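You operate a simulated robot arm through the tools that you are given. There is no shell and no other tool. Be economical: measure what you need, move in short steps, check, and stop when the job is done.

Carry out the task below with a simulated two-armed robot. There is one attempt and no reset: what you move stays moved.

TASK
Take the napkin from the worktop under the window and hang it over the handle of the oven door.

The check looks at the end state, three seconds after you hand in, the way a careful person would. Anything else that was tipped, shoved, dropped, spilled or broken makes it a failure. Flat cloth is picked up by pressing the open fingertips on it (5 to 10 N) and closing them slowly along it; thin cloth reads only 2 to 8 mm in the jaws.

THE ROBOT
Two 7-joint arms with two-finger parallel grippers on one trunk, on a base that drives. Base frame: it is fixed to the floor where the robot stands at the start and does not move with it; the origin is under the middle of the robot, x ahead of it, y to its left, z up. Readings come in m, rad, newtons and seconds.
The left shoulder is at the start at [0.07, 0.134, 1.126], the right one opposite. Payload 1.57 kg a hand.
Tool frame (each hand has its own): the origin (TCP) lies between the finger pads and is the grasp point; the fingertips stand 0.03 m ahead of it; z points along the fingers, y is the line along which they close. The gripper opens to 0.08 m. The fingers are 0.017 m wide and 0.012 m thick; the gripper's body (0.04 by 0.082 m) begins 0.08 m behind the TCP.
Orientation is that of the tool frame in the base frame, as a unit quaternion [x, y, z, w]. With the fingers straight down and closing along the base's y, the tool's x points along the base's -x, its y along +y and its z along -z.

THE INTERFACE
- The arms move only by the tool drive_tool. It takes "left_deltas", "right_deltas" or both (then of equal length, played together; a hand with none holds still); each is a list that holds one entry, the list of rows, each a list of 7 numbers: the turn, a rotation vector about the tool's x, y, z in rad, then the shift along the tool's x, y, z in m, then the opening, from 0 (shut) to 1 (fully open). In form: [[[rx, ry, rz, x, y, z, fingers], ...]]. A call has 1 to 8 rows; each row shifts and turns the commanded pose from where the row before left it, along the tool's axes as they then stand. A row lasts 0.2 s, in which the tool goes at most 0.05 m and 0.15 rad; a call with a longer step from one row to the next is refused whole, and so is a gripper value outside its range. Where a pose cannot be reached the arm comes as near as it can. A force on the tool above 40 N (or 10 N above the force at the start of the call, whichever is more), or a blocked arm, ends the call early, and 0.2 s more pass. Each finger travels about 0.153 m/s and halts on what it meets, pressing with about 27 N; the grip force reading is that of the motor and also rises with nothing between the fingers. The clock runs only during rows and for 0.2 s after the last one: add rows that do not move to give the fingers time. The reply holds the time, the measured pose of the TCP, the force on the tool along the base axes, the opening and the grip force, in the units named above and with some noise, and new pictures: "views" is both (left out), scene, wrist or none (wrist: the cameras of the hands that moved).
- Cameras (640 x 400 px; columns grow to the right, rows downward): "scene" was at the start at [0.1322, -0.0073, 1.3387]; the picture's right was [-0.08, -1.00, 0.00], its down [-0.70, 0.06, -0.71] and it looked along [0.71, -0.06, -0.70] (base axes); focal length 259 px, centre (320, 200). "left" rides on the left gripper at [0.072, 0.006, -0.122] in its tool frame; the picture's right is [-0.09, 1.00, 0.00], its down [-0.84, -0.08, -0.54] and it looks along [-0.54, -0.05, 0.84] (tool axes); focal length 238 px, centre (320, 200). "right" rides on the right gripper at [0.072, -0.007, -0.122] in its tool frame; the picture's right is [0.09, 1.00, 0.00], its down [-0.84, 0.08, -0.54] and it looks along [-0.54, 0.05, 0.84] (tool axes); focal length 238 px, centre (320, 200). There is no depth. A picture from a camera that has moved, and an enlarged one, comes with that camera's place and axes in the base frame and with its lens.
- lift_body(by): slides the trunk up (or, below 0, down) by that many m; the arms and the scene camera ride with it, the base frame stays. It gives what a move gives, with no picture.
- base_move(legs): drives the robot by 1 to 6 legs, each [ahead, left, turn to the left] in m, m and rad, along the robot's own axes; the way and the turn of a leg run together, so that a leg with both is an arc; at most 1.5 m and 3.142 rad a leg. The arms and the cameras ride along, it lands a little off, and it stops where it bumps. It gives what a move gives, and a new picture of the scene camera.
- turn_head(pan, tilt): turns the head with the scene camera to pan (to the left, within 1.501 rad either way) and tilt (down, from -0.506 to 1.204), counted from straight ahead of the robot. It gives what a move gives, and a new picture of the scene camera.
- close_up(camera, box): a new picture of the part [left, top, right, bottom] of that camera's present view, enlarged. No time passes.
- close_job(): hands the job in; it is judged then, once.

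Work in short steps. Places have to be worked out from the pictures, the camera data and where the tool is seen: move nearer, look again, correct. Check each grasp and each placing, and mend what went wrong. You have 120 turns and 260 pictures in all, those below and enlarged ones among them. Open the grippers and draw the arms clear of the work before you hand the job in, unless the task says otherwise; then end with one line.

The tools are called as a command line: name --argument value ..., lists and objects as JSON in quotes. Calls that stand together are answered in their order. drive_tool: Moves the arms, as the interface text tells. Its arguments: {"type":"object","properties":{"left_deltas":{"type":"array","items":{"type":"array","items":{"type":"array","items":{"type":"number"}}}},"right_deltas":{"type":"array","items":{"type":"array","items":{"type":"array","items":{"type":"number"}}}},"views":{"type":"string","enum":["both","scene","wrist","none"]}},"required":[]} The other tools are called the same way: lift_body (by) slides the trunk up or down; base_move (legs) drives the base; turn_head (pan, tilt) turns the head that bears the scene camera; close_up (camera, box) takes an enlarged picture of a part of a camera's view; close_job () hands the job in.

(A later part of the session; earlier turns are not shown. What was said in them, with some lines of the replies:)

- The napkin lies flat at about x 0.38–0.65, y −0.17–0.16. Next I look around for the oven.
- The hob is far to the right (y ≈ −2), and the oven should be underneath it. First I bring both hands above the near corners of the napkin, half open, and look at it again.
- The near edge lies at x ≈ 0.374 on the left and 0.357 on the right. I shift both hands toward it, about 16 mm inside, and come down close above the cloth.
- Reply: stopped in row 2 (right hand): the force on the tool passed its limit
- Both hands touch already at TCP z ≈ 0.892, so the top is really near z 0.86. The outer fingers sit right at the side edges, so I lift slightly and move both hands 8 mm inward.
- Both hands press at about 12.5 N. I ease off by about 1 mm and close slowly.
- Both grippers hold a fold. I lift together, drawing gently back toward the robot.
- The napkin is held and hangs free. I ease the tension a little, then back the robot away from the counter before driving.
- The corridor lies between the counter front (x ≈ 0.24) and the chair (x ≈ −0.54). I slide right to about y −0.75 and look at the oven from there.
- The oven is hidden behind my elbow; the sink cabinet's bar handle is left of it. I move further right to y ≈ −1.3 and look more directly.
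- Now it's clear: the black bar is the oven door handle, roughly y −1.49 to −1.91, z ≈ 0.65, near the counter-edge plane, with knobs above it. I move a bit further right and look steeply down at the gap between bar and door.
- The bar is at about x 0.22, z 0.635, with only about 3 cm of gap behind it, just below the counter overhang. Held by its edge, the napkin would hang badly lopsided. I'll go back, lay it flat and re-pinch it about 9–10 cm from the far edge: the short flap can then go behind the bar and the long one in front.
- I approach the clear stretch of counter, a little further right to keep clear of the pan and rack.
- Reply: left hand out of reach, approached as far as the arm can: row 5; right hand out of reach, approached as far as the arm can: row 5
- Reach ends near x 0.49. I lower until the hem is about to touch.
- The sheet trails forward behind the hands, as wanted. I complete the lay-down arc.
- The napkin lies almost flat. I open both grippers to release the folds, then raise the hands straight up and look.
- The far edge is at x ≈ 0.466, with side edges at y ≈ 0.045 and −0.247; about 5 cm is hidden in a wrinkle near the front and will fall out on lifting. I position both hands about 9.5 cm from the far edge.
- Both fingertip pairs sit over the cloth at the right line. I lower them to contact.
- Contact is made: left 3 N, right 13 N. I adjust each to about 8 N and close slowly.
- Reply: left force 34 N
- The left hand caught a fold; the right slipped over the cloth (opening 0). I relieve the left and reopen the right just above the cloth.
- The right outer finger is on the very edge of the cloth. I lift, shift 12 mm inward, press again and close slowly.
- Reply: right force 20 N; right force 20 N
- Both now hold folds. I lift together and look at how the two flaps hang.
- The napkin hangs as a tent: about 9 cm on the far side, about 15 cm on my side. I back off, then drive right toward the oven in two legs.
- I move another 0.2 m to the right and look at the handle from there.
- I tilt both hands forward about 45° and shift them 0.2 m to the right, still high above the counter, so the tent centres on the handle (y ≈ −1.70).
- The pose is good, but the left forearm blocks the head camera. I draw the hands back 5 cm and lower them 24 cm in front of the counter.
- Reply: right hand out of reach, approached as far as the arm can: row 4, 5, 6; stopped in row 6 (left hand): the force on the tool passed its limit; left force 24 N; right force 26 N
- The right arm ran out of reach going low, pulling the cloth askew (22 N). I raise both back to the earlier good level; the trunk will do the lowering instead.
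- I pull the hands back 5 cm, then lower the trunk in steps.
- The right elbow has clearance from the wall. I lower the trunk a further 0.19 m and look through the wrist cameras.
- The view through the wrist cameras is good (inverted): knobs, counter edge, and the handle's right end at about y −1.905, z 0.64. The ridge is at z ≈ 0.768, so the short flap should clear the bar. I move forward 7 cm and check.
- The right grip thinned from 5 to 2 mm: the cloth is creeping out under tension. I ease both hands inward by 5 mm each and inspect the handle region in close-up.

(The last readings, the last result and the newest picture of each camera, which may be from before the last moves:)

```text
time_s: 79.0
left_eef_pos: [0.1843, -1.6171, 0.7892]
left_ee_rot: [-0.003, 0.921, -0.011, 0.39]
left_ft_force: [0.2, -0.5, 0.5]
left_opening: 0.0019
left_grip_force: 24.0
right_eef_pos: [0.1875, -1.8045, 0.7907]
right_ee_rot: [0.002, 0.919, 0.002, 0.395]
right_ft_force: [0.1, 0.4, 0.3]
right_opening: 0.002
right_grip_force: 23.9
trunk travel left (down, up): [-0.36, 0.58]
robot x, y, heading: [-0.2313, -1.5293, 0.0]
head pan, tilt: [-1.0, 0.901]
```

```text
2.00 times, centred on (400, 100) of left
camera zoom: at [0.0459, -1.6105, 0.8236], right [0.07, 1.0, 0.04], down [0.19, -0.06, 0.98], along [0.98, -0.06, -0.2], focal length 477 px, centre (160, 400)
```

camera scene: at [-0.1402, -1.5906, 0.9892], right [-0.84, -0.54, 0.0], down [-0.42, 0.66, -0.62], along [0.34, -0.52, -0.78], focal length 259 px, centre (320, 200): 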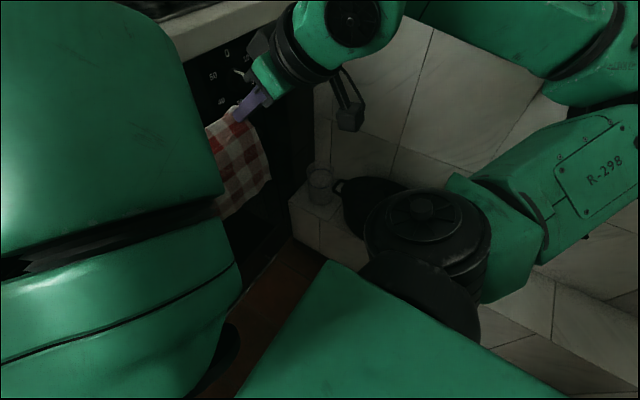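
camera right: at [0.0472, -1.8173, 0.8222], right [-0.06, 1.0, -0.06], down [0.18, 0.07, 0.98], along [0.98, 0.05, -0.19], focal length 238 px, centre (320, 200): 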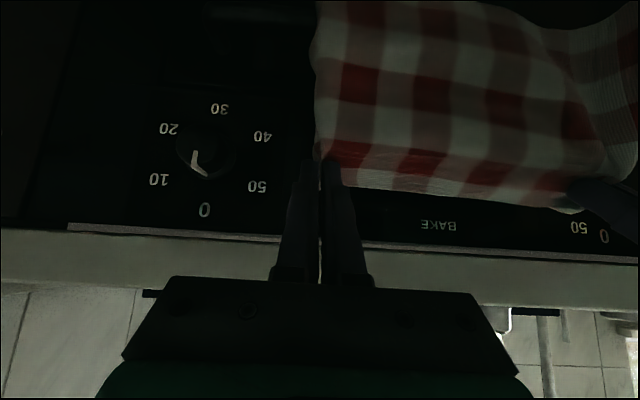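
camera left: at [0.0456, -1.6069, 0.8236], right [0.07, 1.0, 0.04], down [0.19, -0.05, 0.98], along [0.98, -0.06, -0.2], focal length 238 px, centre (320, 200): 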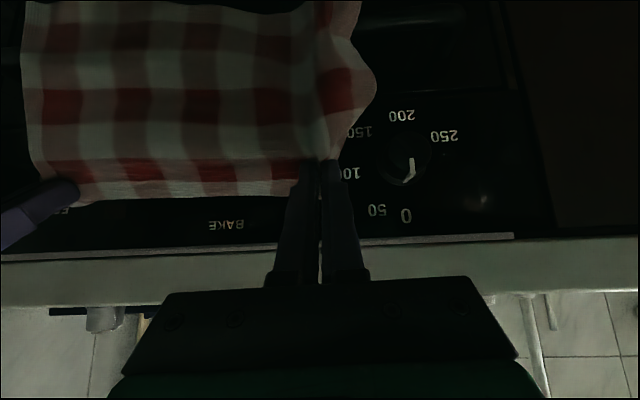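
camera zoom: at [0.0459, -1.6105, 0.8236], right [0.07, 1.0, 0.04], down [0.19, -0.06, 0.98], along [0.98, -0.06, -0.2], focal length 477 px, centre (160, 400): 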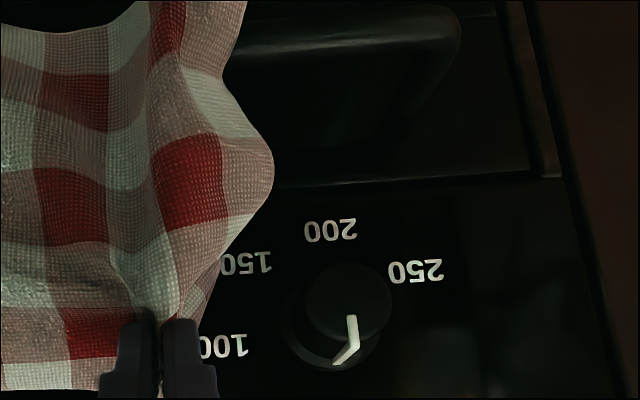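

The handle is at about x 0.205, z 0.655, with the panel at x ≈ 0.248. I raise the ridge 12 mm for the short flap to clear the bar, then advance 26 mm so the ridge stands over the gap.

drive_tool --left_deltas '[[[0, 0, 0, -0.0086, 0.002, -0.0083, 0], [0, 0, 0, 0, 0, 0, 0], [0, 0, 0, -0.0087, 0, 0.009, 0], [0, 0, 0, -0.0093, 0, 0.0095, 0], [0, 0, 0, 0, 0, 0, 0]]]' --right_deltas '[[[0, 0, 0, -0.0086, 0, -0.0083, 0], [0, 0, 0, 0, 0, 0, 0], [0, 0, 0, -0.0087, 0, 0.009, 0], [0, 0, 0, -0.0082, 0, 0.0084, 0], [0, 0, 0, 0, 0, 0, 0]]]' --views "none"

close_up --camera "right" --box '[120, 0, 640, 325]'

close_up --camera "left" --box '[0, 0, 520, 325]'

```text
time_s: 80.2
left_eef_pos: [0.2107, -1.6156, 0.7999]
left_ee_rot: [-0.003, 0.921, -0.013, 0.39]
left_ft_force: [-0.4, -1.4, -0.5]
left_opening: 0.002
left_grip_force: 23.2
right_eef_pos: [0.2107, -1.8043, 0.8028]
right_ee_rot: [0.0, 0.919, 0.005, 0.394]
right_ft_force: [0.2, 1.0, 0.1]
right_opening: 0.0021
right_grip_force: 23.6
trunk travel left (down, up): [-0.36, 0.58]
robot x, y, heading: [-0.2302, -1.5258, -0.005]
head pan, tilt: [-1.0, 0.901]
```

```text
1.23 times, centred on (380, 162) of right
camera zoom: at [0.0723, -1.8115, 0.8341], right [-0.06, 1.0, -0.06], down [0.18, 0.07, 0.98], along [0.98, 0.05, -0.19], focal length 293 px, centre (246, 246)
```

zoom: 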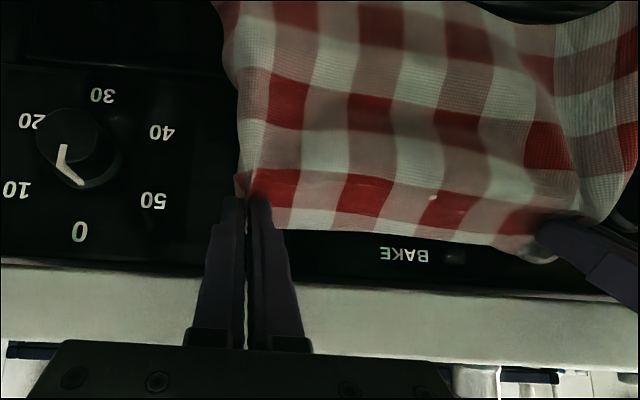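

```text
1.23 times, centred on (260, 162) of left
camera zoom: at [0.0721, -1.609, 0.8352], right [0.07, 1.0, 0.04], down [0.19, -0.05, 0.98], along [0.98, -0.06, -0.2], focal length 293 px, centre (394, 246)
```

zoom: 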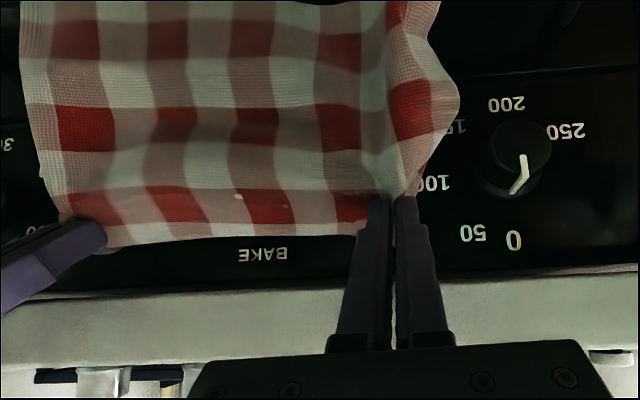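

The ridge now stands over the gap (x ≈ 0.232, z ≈ 0.78), with the long flap on my side. I lower 6 cm straight down and check forces and views.

drive_tool --left_deltas '[[[0, 0, 0, 0.0108, 0, 0.0104, 0], [0, 0, 0, 0.0108, 0, 0.0104, 0], [0, 0, 0, 0.0108, 0, 0.0104, 0], [0, 0, 0, 0.0108, 0, 0.0104, 0], [0, 0, 0, 0, 0, 0, 0]]]' --right_deltas '[[[0, 0, 0, 0.0108, 0, 0.0104, 0], [0, 0, 0, 0.0108, 0, 0.0104, 0], [0, 0, 0, 0.0108, 0, 0.0104, 0], [0, 0, 0, 0.0108, 0, 0.0104, 0], [0, 0, 0, 0, 0, 0, 0]]]' --views "none"

close_up --camera "right" --box '[80, 0, 600, 325]'

close_up --camera "left" --box '[40, 0, 560, 325]'

```text
time_s: 81.4
left_eef_pos: [0.2048, -1.6214, 0.7442]
left_ee_rot: [-0.002, 0.919, -0.017, 0.394]
left_ft_force: [-0.3, -28.9, 20.8]
left_opening: 0.0018
left_grip_force: 23.9
right_eef_pos: [0.209, -1.8023, 0.7487]
right_ee_rot: [0.0, 0.917, 0.006, 0.398]
right_ft_force: [-1.0, 26.9, 14.6]
right_opening: 0.0021
right_grip_force: 23.9
trunk travel left (down, up): [-0.36, 0.58]
robot x, y, heading: [-0.233, -1.5235, -0.001]
head pan, tilt: [-1.0, 0.901]
```

```text
1.23 times, centred on (340, 162) of right
camera zoom: at [0.0696, -1.8084, 0.7775], right [-0.07, 1.0, -0.06], down [0.17, 0.07, 0.98], along [0.98, 0.06, -0.18], focal length 293 px, centre (295, 246)
```

zoom: 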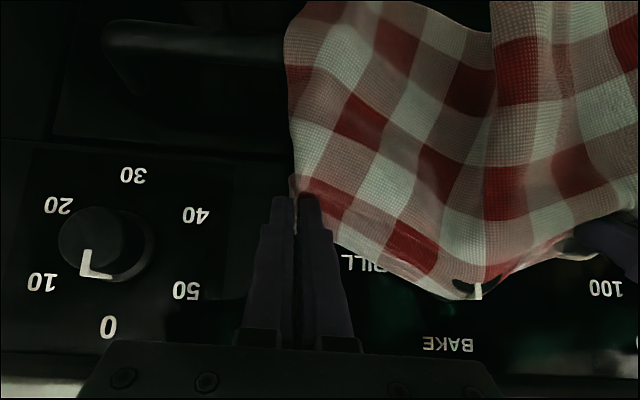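

```text
1.23 times, centred on (300, 162) of left
camera zoom: at [0.0665, -1.6124, 0.7775], right [0.08, 1.0, 0.03], down [0.18, -0.05, 0.98], along [0.98, -0.07, -0.19], focal length 293 px, centre (345, 246)
```

zoom: 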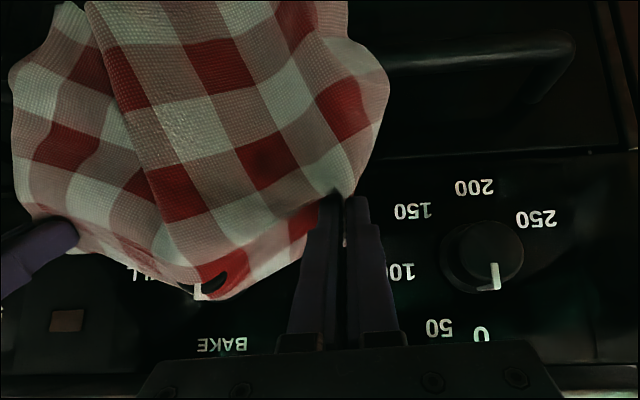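

The ridge caught on the middle (GRILL) knob, whose tip reaches x ≈ 0.218. I raise straight back up to free it without stress.

drive_tool --left_deltas '[[[0, 0, 0, -0.0108, 0, -0.0104, 0], [0, 0, 0, -0.0108, 0, -0.0104, 0], [0, 0, 0, -0.0108, 0, -0.0104, 0], [0, 0, 0, -0.0108, 0, -0.0104, 0], [0, 0, 0, 0, 0, 0, 0]]]' --right_deltas '[[[0, 0, 0, -0.0108, 0, -0.0104, 0], [0, 0, 0, -0.0108, 0, -0.0104, 0], [0, 0, 0, -0.0108, 0, -0.0104, 0], [0, 0, 0, -0.0108, 0, -0.0104, 0], [0, 0, 0, 0, 0, 0, 0]]]' --views "none"

close_up --camera "right" --box '[80, 0, 640, 350]'

close_up --camera "left" --box '[0, 0, 560, 350]'

```text
time_s: 82.6
left_eef_pos: [0.212, -1.6174, 0.801]
left_ee_rot: [-0.003, 0.921, -0.011, 0.389]
left_ft_force: [-1.8, 0.6, 1.2]
left_opening: 0.0019
left_grip_force: 24.0
right_eef_pos: [0.2109, -1.8043, 0.8021]
right_ee_rot: [0.001, 0.918, 0.003, 0.396]
right_ft_force: [0.6, 0.7, 0.3]
right_opening: 0.0019
right_grip_force: 23.3
trunk travel left (down, up): [-0.36, 0.58]
robot x, y, heading: [-0.2328, -1.5274, -0.0]
head pan, tilt: [-1.0, 0.901]
```

```text
1.14 times, centred on (360, 175) of right
camera zoom: at [0.072, -1.8111, 0.8346], right [-0.06, 1.0, -0.06], down [0.18, 0.07, 0.98], along [0.98, 0.05, -0.19], focal length 272 px, centre (274, 229)
```

zoom: 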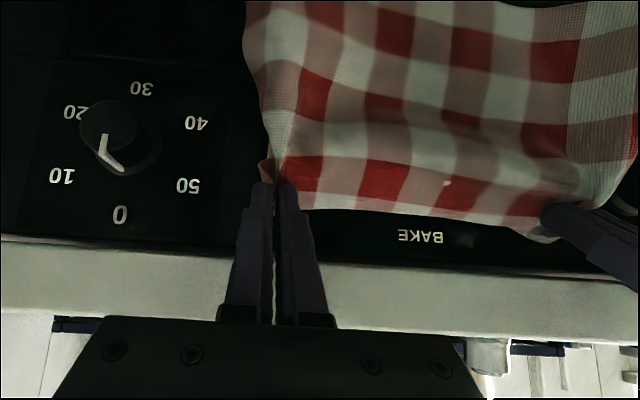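

```text
1.14 times, centred on (280, 175) of left
camera zoom: at [0.0725, -1.6102, 0.8352], right [0.07, 1.0, 0.04], down [0.19, -0.06, 0.98], along [0.98, -0.06, -0.2], focal length 272 px, centre (366, 229)
```

zoom: 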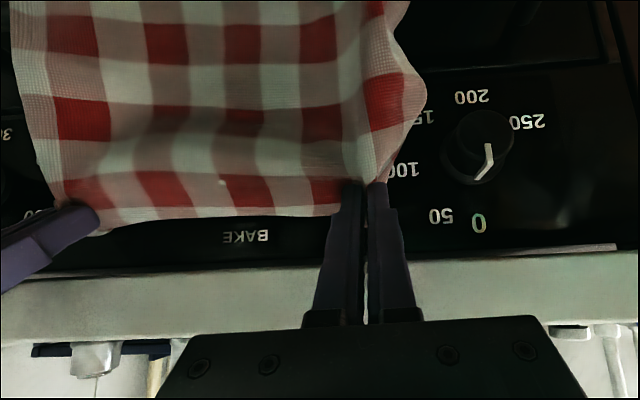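

Free again. Now the refined path: dip 2 cm, ease 2 cm toward me while lowering so the ridge skims the knob tips, then keep going down just in front of them.

drive_tool --left_deltas '[[[0, 0, 0, 0.0144, 0, 0.0139, 0], [0, 0, 0, 0.0155, 0, -0.0017, 0], [0, 0, 0, 0.0124, 0, 0.0016, 0], [0, 0, 0, 0.0108, 0, 0.0104, 0], [0, 0, 0, 0.0108, 0, 0.0104, 0], [0, 0, 0, 0, 0, 0, 0]]]' --right_deltas '[[[0, 0, 0, 0.0144, 0, 0.0139, 0], [0, 0, 0, 0.0155, 0, -0.0017, 0], [0, 0, 0, 0.0124, 0, 0.0016, 0], [0, 0, 0, 0.0108, 0, 0.0104, 0], [0, 0, 0, 0.0108, 0, 0.0104, 0], [0, 0, 0, 0, 0, 0, 0]]]' --views "none"

close_up --camera "right" --box '[80, 0, 640, 350]'

close_up --camera "left" --box '[0, 0, 560, 350]'

```text
time_s: 84.0
left_eef_pos: [0.1901, -1.6188, 0.7303]
left_ee_rot: [-0.003, 0.921, -0.012, 0.39]
left_ft_force: [-0.8, -0.3, -0.2]
left_opening: 0.002
left_grip_force: 23.3
right_eef_pos: [0.1916, -1.803, 0.7327]
right_ee_rot: [0.001, 0.919, 0.004, 0.395]
right_ft_force: [-0.4, -0.1, 0.4]
right_opening: 0.0016
right_grip_force: 23.6
trunk travel left (down, up): [-0.36, 0.58]
robot x, y, heading: [-0.2269, -1.5283, -0.004]
head pan, tilt: [-1.0, 0.901]
```

```text
1.14 times, centred on (360, 175) of right
camera zoom: at [0.0533, -1.81, 0.7645], right [-0.06, 1.0, -0.06], down [0.18, 0.07, 0.98], along [0.98, 0.05, -0.19], focal length 272 px, centre (274, 229)
```

zoom: 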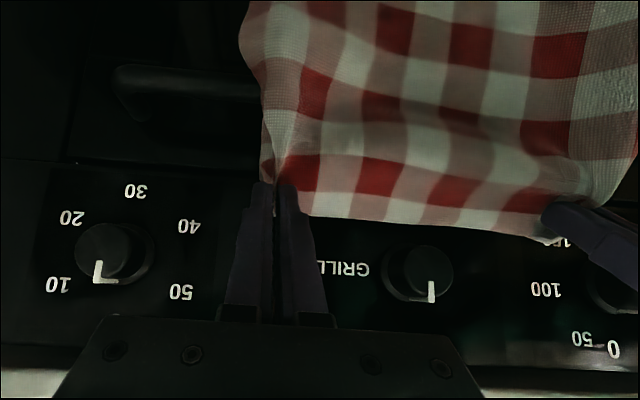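

```text
1.14 times, centred on (280, 175) of left
camera zoom: at [0.0508, -1.6115, 0.7653], right [0.07, 1.0, 0.04], down [0.19, -0.05, 0.98], along [0.98, -0.06, -0.2], focal length 272 px, centre (366, 229)
```

zoom: 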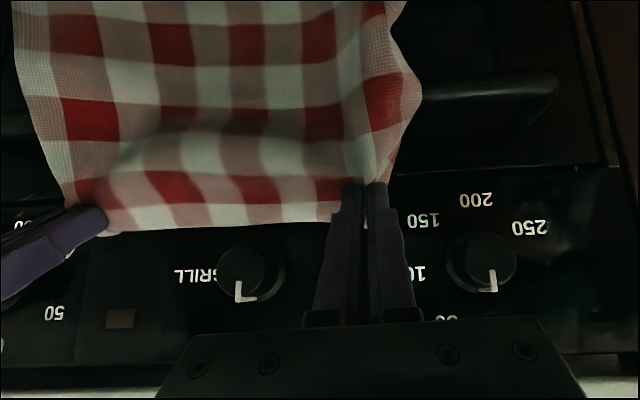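

It passed the knobs without force. I zoom in at both cloth edges to see whether the short flap is behind the bar.

close_up --camera "right" --box '[220, 20, 380, 120]'

close_up --camera "left" --box '[290, 20, 450, 120]'

```text
4.00 times, centred on (300, 70) of right
camera zoom: at [0.0533, -1.81, 0.7645], right [-0.06, 1.0, -0.06], down [0.18, 0.07, 0.98], along [0.98, 0.05, -0.19], focal length 953 px, centre (400, 720)
```

zoom: 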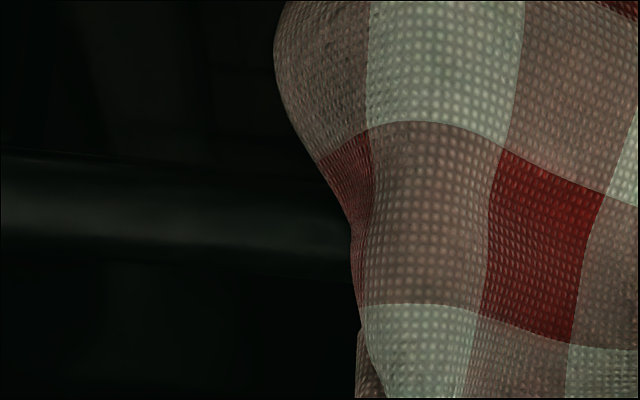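

```text
4.00 times, centred on (370, 70) of left
camera zoom: at [0.0508, -1.6115, 0.7653], right [0.07, 1.0, 0.04], down [0.19, -0.05, 0.98], along [0.98, -0.06, -0.2], focal length 953 px, centre (120, 720)
```

zoom: 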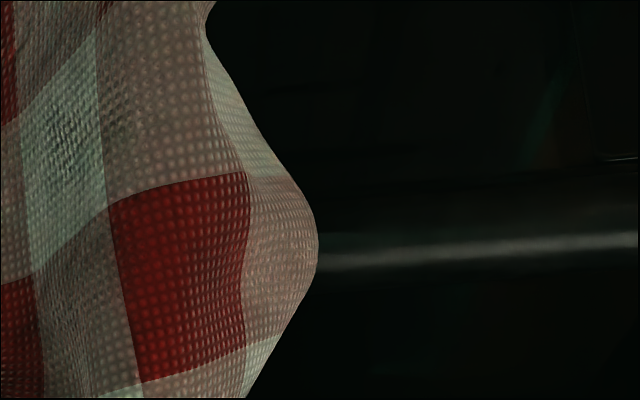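

turn_head --pan -0.75 --tilt 0.6

```text
time_s: 84.8
left_eef_pos: [0.1901, -1.6177, 0.7313]
left_ee_rot: [-0.003, 0.921, -0.012, 0.389]
left_ft_force: [-0.5, -0.5, 0.1]
left_opening: 0.0021
left_grip_force: 23.5
right_eef_pos: [0.1925, -1.8033, 0.7327]
right_ee_rot: [0.002, 0.919, 0.003, 0.395]
right_ft_force: [0.9, 0.5, -0.1]
right_opening: 0.002
right_grip_force: 23.9
trunk travel left (down, up): [-0.36, 0.58]
robot x, y, heading: [-0.2333, -1.5247, 0.002]
head pan, tilt: [-0.75, 0.6]
camera scene: at [-0.1163, -1.5873, 1.0139], right [-0.68, -0.73, 0.0], down [-0.41, 0.39, -0.82], along [0.6, -0.56, -0.57], focal length 259 px, centre (320, 200)
```

scene: 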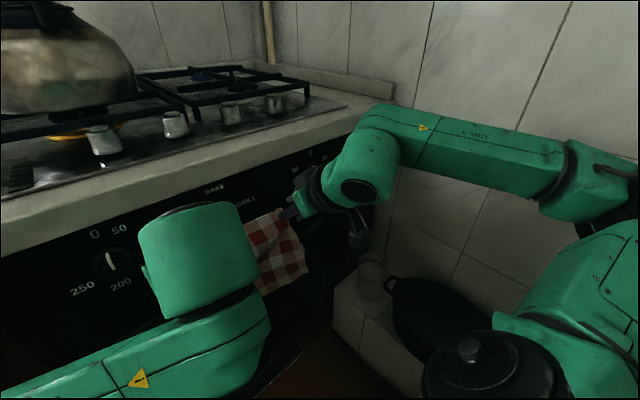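

I can't see the short flap from here. As a check, I lower 2 cm and draw back 3 cm: if the flap is behind the bar, it will show as a sheet spanning from the ridge back to the bar.

drive_tool --left_deltas '[[[0, 0, 0, 0.0144, 0, 0.0139, 0], [0, 0, 0, 0.0104, 0, -0.0108, 0], [0, 0, 0, 0.0104, 0, -0.0108, 0], [0, 0, 0, 0, 0, 0, 0]]]' --right_deltas '[[[0, 0, 0, 0.0144, 0, 0.0139, 0], [0, 0, 0, 0.0104, 0, -0.0108, 0], [0, 0, 0, 0.0104, 0, -0.0108, 0], [0, 0, 0, 0, 0, 0, 0]]]' --views "wrist"

close_up --camera "right" --box '[200, 20, 440, 170]'

close_up --camera "left" --box '[240, 20, 480, 170]'

```text
time_s: 85.8
left_eef_pos: [0.1607, -1.6198, 0.711]
left_ee_rot: [-0.003, 0.921, -0.012, 0.389]
left_ft_force: [0.4, 0.3, 0.3]
left_opening: 0.002
left_grip_force: 24.3
right_eef_pos: [0.1621, -1.8019, 0.7132]
right_ee_rot: [0.001, 0.919, 0.003, 0.395]
right_ft_force: [0.4, -0.2, -0.4]
right_opening: 0.0015
right_grip_force: 23.5
trunk travel left (down, up): [-0.36, 0.58]
robot x, y, heading: [-0.2306, -1.5242, -0.001]
head pan, tilt: [-0.75, 0.6]
camera right: at [0.0236, -1.8096, 0.7441], right [-0.06, 1.0, -0.06], down [0.18, 0.07, 0.98], along [0.98, 0.05, -0.19], focal length 238 px, centre (320, 200)
camera left: at [0.0224, -1.6116, 0.7445], right [0.07, 1.0, 0.04], down [0.19, -0.05, 0.98], along [0.98, -0.06, -0.2], focal length 238 px, centre (320, 200)
```

right: 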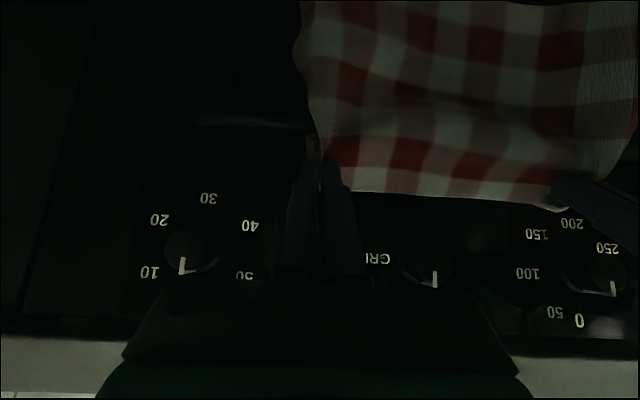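
left: 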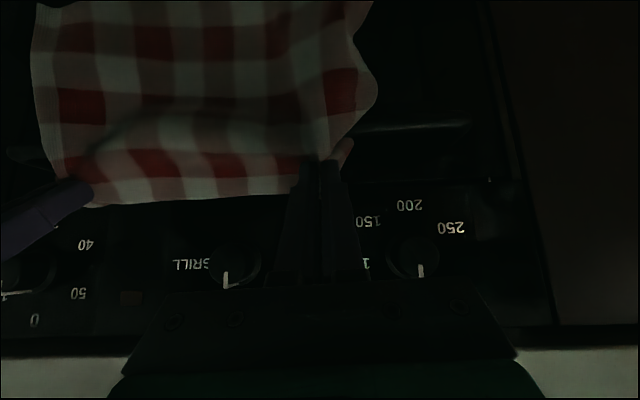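

```text
2.67 times, centred on (320, 95) of right
camera zoom: at [0.0236, -1.8096, 0.7441], right [-0.06, 1.0, -0.06], down [0.18, 0.07, 0.98], along [0.98, 0.05, -0.19], focal length 636 px, centre (320, 480)
```

zoom: 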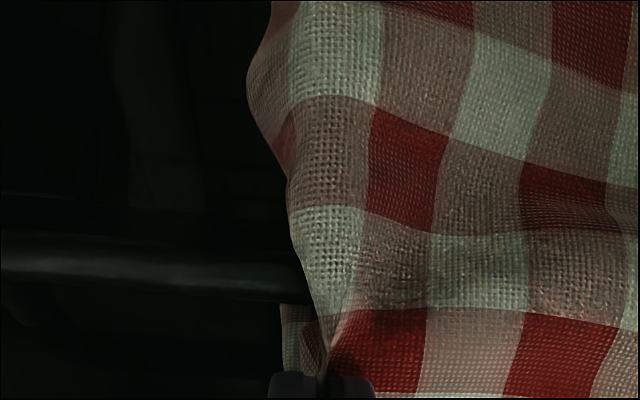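

```text
2.67 times, centred on (360, 95) of left
camera zoom: at [0.0224, -1.6116, 0.7445], right [0.07, 1.0, 0.04], down [0.19, -0.05, 0.98], along [0.98, -0.06, -0.2], focal length 636 px, centre (213, 480)
```

zoom: 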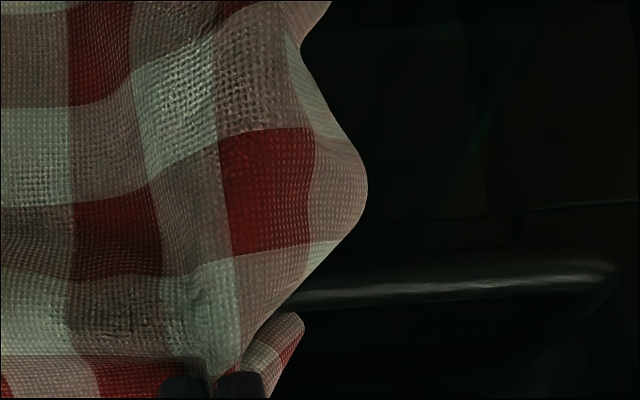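

Confirmed: on both sides the short flap runs from the ridge back and disappears behind the bar, with the long flap in front. Now I move the ridge forward over the bar and lower it to the bar's back side.

drive_tool --left_deltas '[[[0, 0, 0, -0.0113, 0, 0.0117, 0], [0, 0, 0, -0.0113, 0, 0.0117, 0], [0, 0, 0, -0.0113, 0, 0.0117, 0], [0, 0, 0, 0.0079, 0, 0.0076, 0], [0, 0, 0, 0.0079, 0, 0.0076, 0], [0, 0, 0, 0, 0, 0, 0]]]' --right_deltas '[[[0, 0, 0, -0.0113, 0, 0.0117, 0], [0, 0, 0, -0.0113, 0, 0.0117, 0], [0, 0, 0, -0.0113, 0, 0.0117, 0], [0, 0, 0, 0.0079, 0, 0.0076, 0], [0, 0, 0, 0.0079, 0, 0.0076, 0], [0, 0, 0, 0, 0, 0, 0]]]' --views "none"

close_up --camera "right" --box '[160, 0, 480, 200]'

close_up --camera "left" --box '[200, 0, 520, 200]'

```text
time_s: 87.2
left_eef_pos: [0.21, -1.6199, 0.689]
left_ee_rot: [-0.002, 0.921, -0.012, 0.39]
left_ft_force: [0.1, 0.3, 0.7]
left_opening: 0.002
left_grip_force: 23.5
right_eef_pos: [0.2127, -1.8046, 0.6905]
right_ee_rot: [0.001, 0.919, 0.004, 0.395]
right_ft_force: [-0.1, 0.4, -0.5]
right_opening: 0.0021
right_grip_force: 23.5
trunk travel left (down, up): [-0.36, 0.58]
robot x, y, heading: [-0.2317, -1.5207, 0.002]
head pan, tilt: [-0.75, 0.6]
```

```text
2.00 times, centred on (320, 100) of right
camera zoom: at [0.0723, -1.8102, 0.7224], right [-0.06, 1.0, -0.06], down [0.18, 0.07, 0.98], along [0.98, 0.05, -0.19], focal length 477 px, centre (320, 400)
```

zoom: 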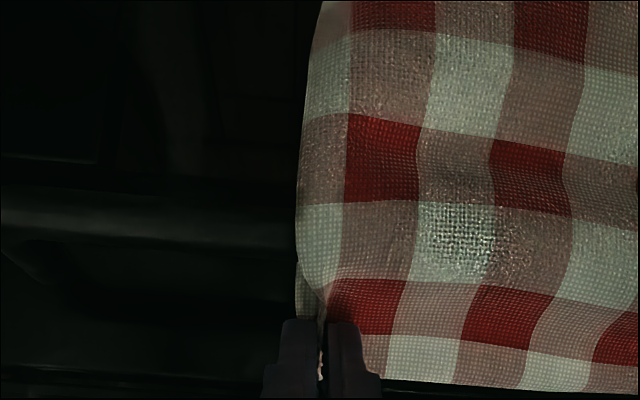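

```text
2.00 times, centred on (360, 100) of left
camera zoom: at [0.0706, -1.6119, 0.7232], right [0.07, 1.0, 0.04], down [0.19, -0.05, 0.98], along [0.98, -0.06, -0.2], focal length 477 px, centre (240, 400)
```

zoom: 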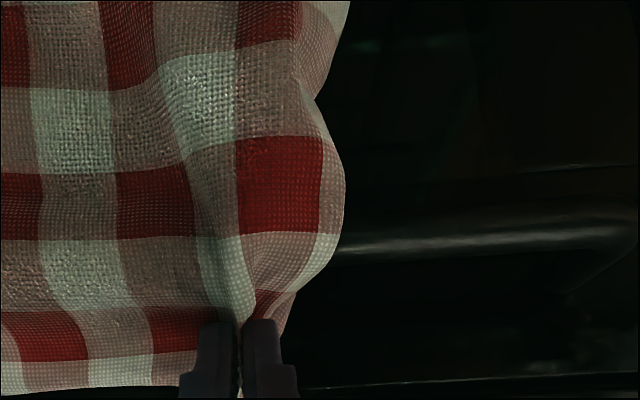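

Everything sits with no contact force. I open both grippers gradually, wait a moment, and check before retracting.

drive_tool --left_deltas '[[[0, 0, 0, 0, 0, 0, 0.1], [0, 0, 0, 0, 0, 0, 0.2], [0, 0, 0, 0, 0, 0, 0.3], [0, 0, 0, 0, 0, 0, 0.4], [0, 0, 0, 0, 0, 0, 0.4], [0, 0, 0, 0, 0, 0, 0.4]]]' --right_deltas '[[[0, 0, 0, 0, 0, 0, 0.1], [0, 0, 0, 0, 0, 0, 0.2], [0, 0, 0, 0, 0, 0, 0.3], [0, 0, 0, 0, 0, 0, 0.4], [0, 0, 0, 0, 0, 0, 0.4], [0, 0, 0, 0, 0, 0, 0.4]]]' --views "none"

close_up --camera "right" --box '[160, 0, 560, 250]'

close_up --camera "left" --box '[80, 0, 480, 250]'

```text
time_s: 88.6
left_eef_pos: [0.2091, -1.6187, 0.6886]
left_ee_rot: [-0.002, 0.921, -0.012, 0.39]
left_ft_force: [0.2, 0.7, -0.6]
left_opening: 0.0319
left_grip_force: 0.1
right_eef_pos: [0.2112, -1.8046, 0.6907]
right_ee_rot: [0.001, 0.919, 0.004, 0.395]
right_ft_force: [0.1, 0.7, -0.5]
right_opening: 0.032
right_grip_force: 0.2
trunk travel left (down, up): [-0.36, 0.58]
robot x, y, heading: [-0.2325, -1.5296, -0.002]
head pan, tilt: [-0.75, 0.6]
```

```text
1.60 times, centred on (360, 125) of right
camera zoom: at [0.0723, -1.8102, 0.7225], right [-0.06, 1.0, -0.06], down [0.18, 0.07, 0.98], along [0.98, 0.05, -0.19], focal length 381 px, centre (256, 320)
```

zoom: 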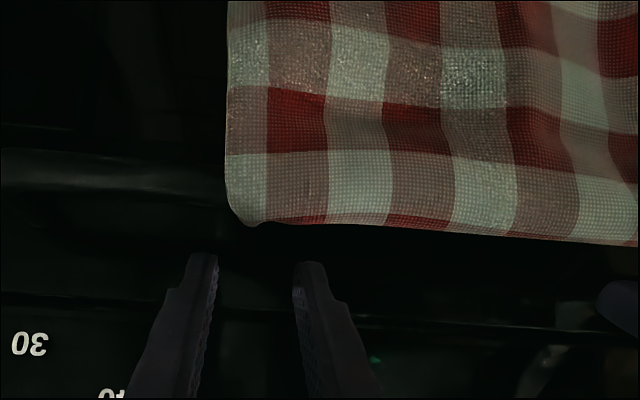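

```text
1.60 times, centred on (280, 125) of left
camera zoom: at [0.0707, -1.6119, 0.7233], right [0.07, 1.0, 0.04], down [0.19, -0.05, 0.98], along [0.98, -0.06, -0.2], focal length 381 px, centre (384, 320)
```

zoom: 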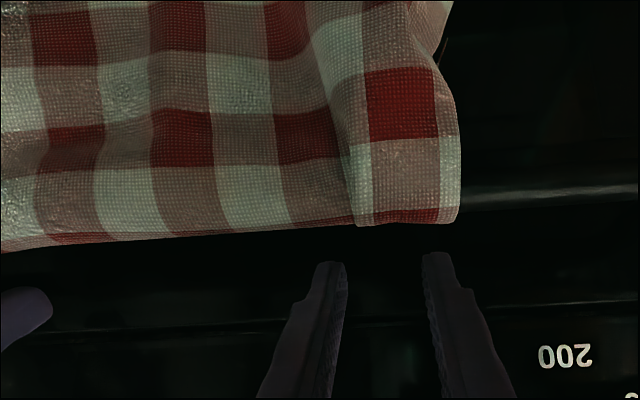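

The napkin dropped neatly onto the bar and the fingers are free. I retract along the tool axis.

drive_tool --left_deltas '[[[0, 0, 0, 0, 0, -0.02, 0.4], [0, 0, 0, 0, 0, -0.03, 0.4], [0, 0, 0, 0, 0, -0.04, 0.4], [0, 0, 0, 0, 0, -0.04, 0.4], [0, 0, 0, 0, 0, 0, 0.4]]]' --right_deltas '[[[0, 0, 0, 0, 0, -0.02, 0.4], [0, 0, 0, 0, 0, -0.03, 0.4], [0, 0, 0, 0, 0, -0.04, 0.4], [0, 0, 0, 0, 0, -0.04, 0.4], [0, 0, 0, 0, 0, 0, 0.4]]]' --views "wrist"

```text
time_s: 89.8
left_eef_pos: [0.1152, -1.6164, 0.7771]
left_ee_rot: [-0.003, 0.921, -0.012, 0.389]
left_ft_force: [-0.2, -0.4, 0.2]
left_opening: 0.032
left_grip_force: 0.0
right_eef_pos: [0.1167, -1.8028, 0.78]
right_ee_rot: [0.002, 0.919, 0.002, 0.395]
right_ft_force: [-0.5, 0.9, -0.6]
right_opening: 0.0318
right_grip_force: 0.1
trunk travel left (down, up): [-0.36, 0.58]
robot x, y, heading: [-0.2328, -1.5269, -0.002]
head pan, tilt: [-0.75, 0.6]
camera right: at [-0.0221, -1.8102, 0.8124], right [-0.06, 1.0, -0.06], down [0.18, 0.07, 0.98], along [0.98, 0.05, -0.19], focal length 238 px, centre (320, 200)
camera left: at [-0.0233, -1.6092, 0.8122], right [0.07, 1.0, 0.04], down [0.19, -0.05, 0.98], along [0.98, -0.06, -0.2], focal length 238 px, centre (320, 200)
```

right: 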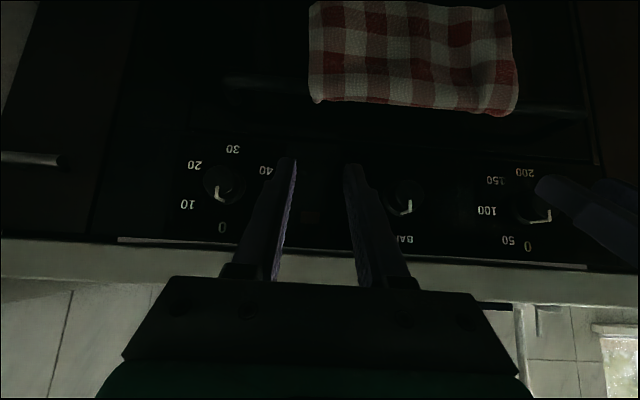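
left: 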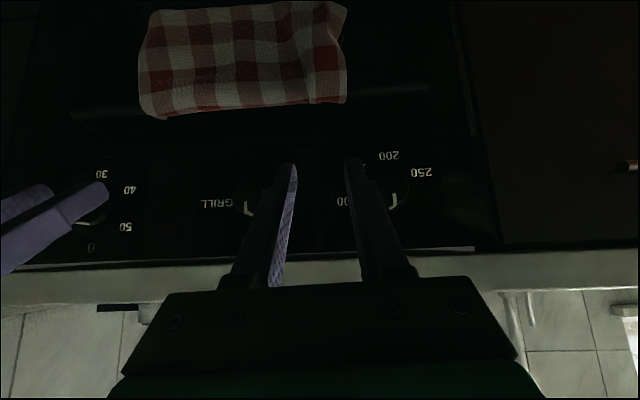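

The napkin hangs over the bar. I raise the trunk to clear the arms and get an overall look.

lift_body --by 0.34

base_move --legs '[[0, 0.55, 0]]'

turn_head --pan -1.0 --tilt 0.75

```text
time_s: 93.1
left_eef_pos: [0.1155, -1.6177, 1.1171]
left_ee_rot: [-0.003, 0.921, -0.012, 0.39]
left_ft_force: [-0.5, 0.8, -0.8]
left_opening: 0.0321
left_grip_force: 0.1
right_eef_pos: [0.1164, -1.804, 1.1204]
right_ee_rot: [0.001, 0.919, 0.004, 0.394]
right_ft_force: [-1.0, -0.6, 0.0]
right_opening: 0.0322
right_grip_force: 0.1
trunk travel left (down, up): [-0.7, 0.24]
robot x, y, heading: [-0.2299, -1.527, -0.001]
head pan, tilt: [-0.75, 0.6]
```

```text
time_s: 96.3
left_eef_pos: [0.1129, -1.0621, 1.117]
left_ee_rot: [-0.007, 0.921, -0.01, 0.39]
left_ft_force: [0.7, -1.1, 0.6]
left_opening: 0.0322
left_grip_force: 0.3
right_eef_pos: [0.1163, -1.2488, 1.1213]
right_ee_rot: [-0.003, 0.919, 0.006, 0.394]
right_ft_force: [0.0, 0.6, -0.7]
right_opening: 0.0318
right_grip_force: 0.1
trunk travel left (down, up): [-0.7, 0.24]
robot x, y, heading: [-0.2376, -0.9742, 0.012]
head pan, tilt: [-0.75, 0.6]
camera scene: at [-0.1188, -1.0349, 1.354], right [-0.67, -0.74, 0.0], down [-0.42, 0.38, -0.82], along [0.61, -0.56, -0.57], focal length 259 px, centre (320, 200)
```

scene: 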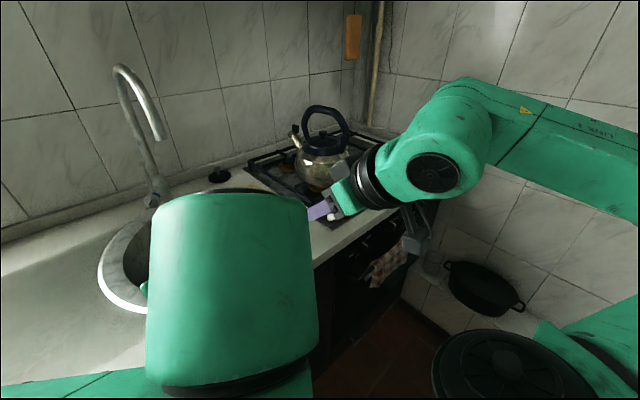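

```text
time_s: 97.0
left_eef_pos: [0.1123, -1.0613, 1.1183]
left_ee_rot: [-0.007, 0.921, -0.01, 0.39]
left_ft_force: [0.2, -0.2, -0.8]
left_opening: 0.032
left_grip_force: 0.0
right_eef_pos: [0.1158, -1.2489, 1.1213]
right_ee_rot: [-0.003, 0.919, 0.005, 0.394]
right_ft_force: [0.9, 0.0, 0.5]
right_opening: 0.0318
right_grip_force: 0.1
trunk travel left (down, up): [-0.7, 0.24]
robot x, y, heading: [-0.2342, -0.9717, 0.006]
head pan, tilt: [-1.0, 0.75]
camera scene: at [-0.1385, -1.0436, 1.3412], right [-0.84, -0.55, 0.0], down [-0.37, 0.57, -0.73], along [0.4, -0.61, -0.68], focal length 259 px, centre (320, 200)
```

scene: 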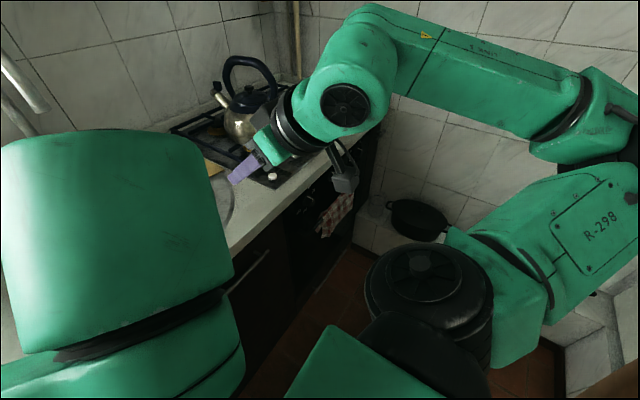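

close_up --camera "scene" --box '[270, 160, 410, 248]'

```text
4.55 times, centred on (340, 204) of scene
camera zoom: at [-0.1385, -1.0436, 1.3412], right [-0.84, -0.55, 0.0], down [-0.37, 0.57, -0.73], along [0.4, -0.61, -0.68], focal length 1178 px, centre (229, 182)
```

zoom: 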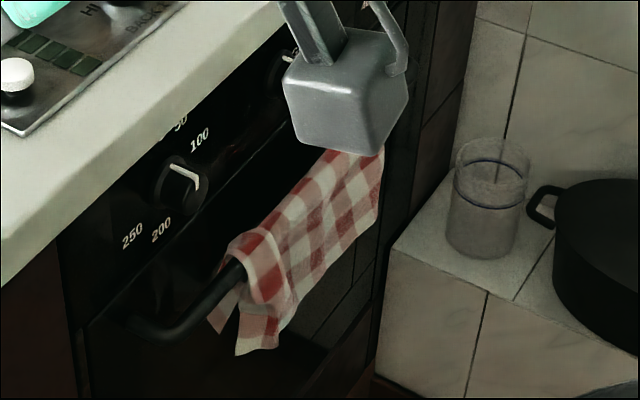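

The napkin hangs over the bar with a flap on each side, the knobs and surroundings look undisturbed, and the arms are clear with grippers open. I hand in.

close_job

```text
The job is handed in.
```

The napkin hangs over the oven door handle with a flap on each side of the bar; nothing else looks disturbed in the last pictures, though the cloth briefly caught on the GRILL knob on the way down, before I freed it.
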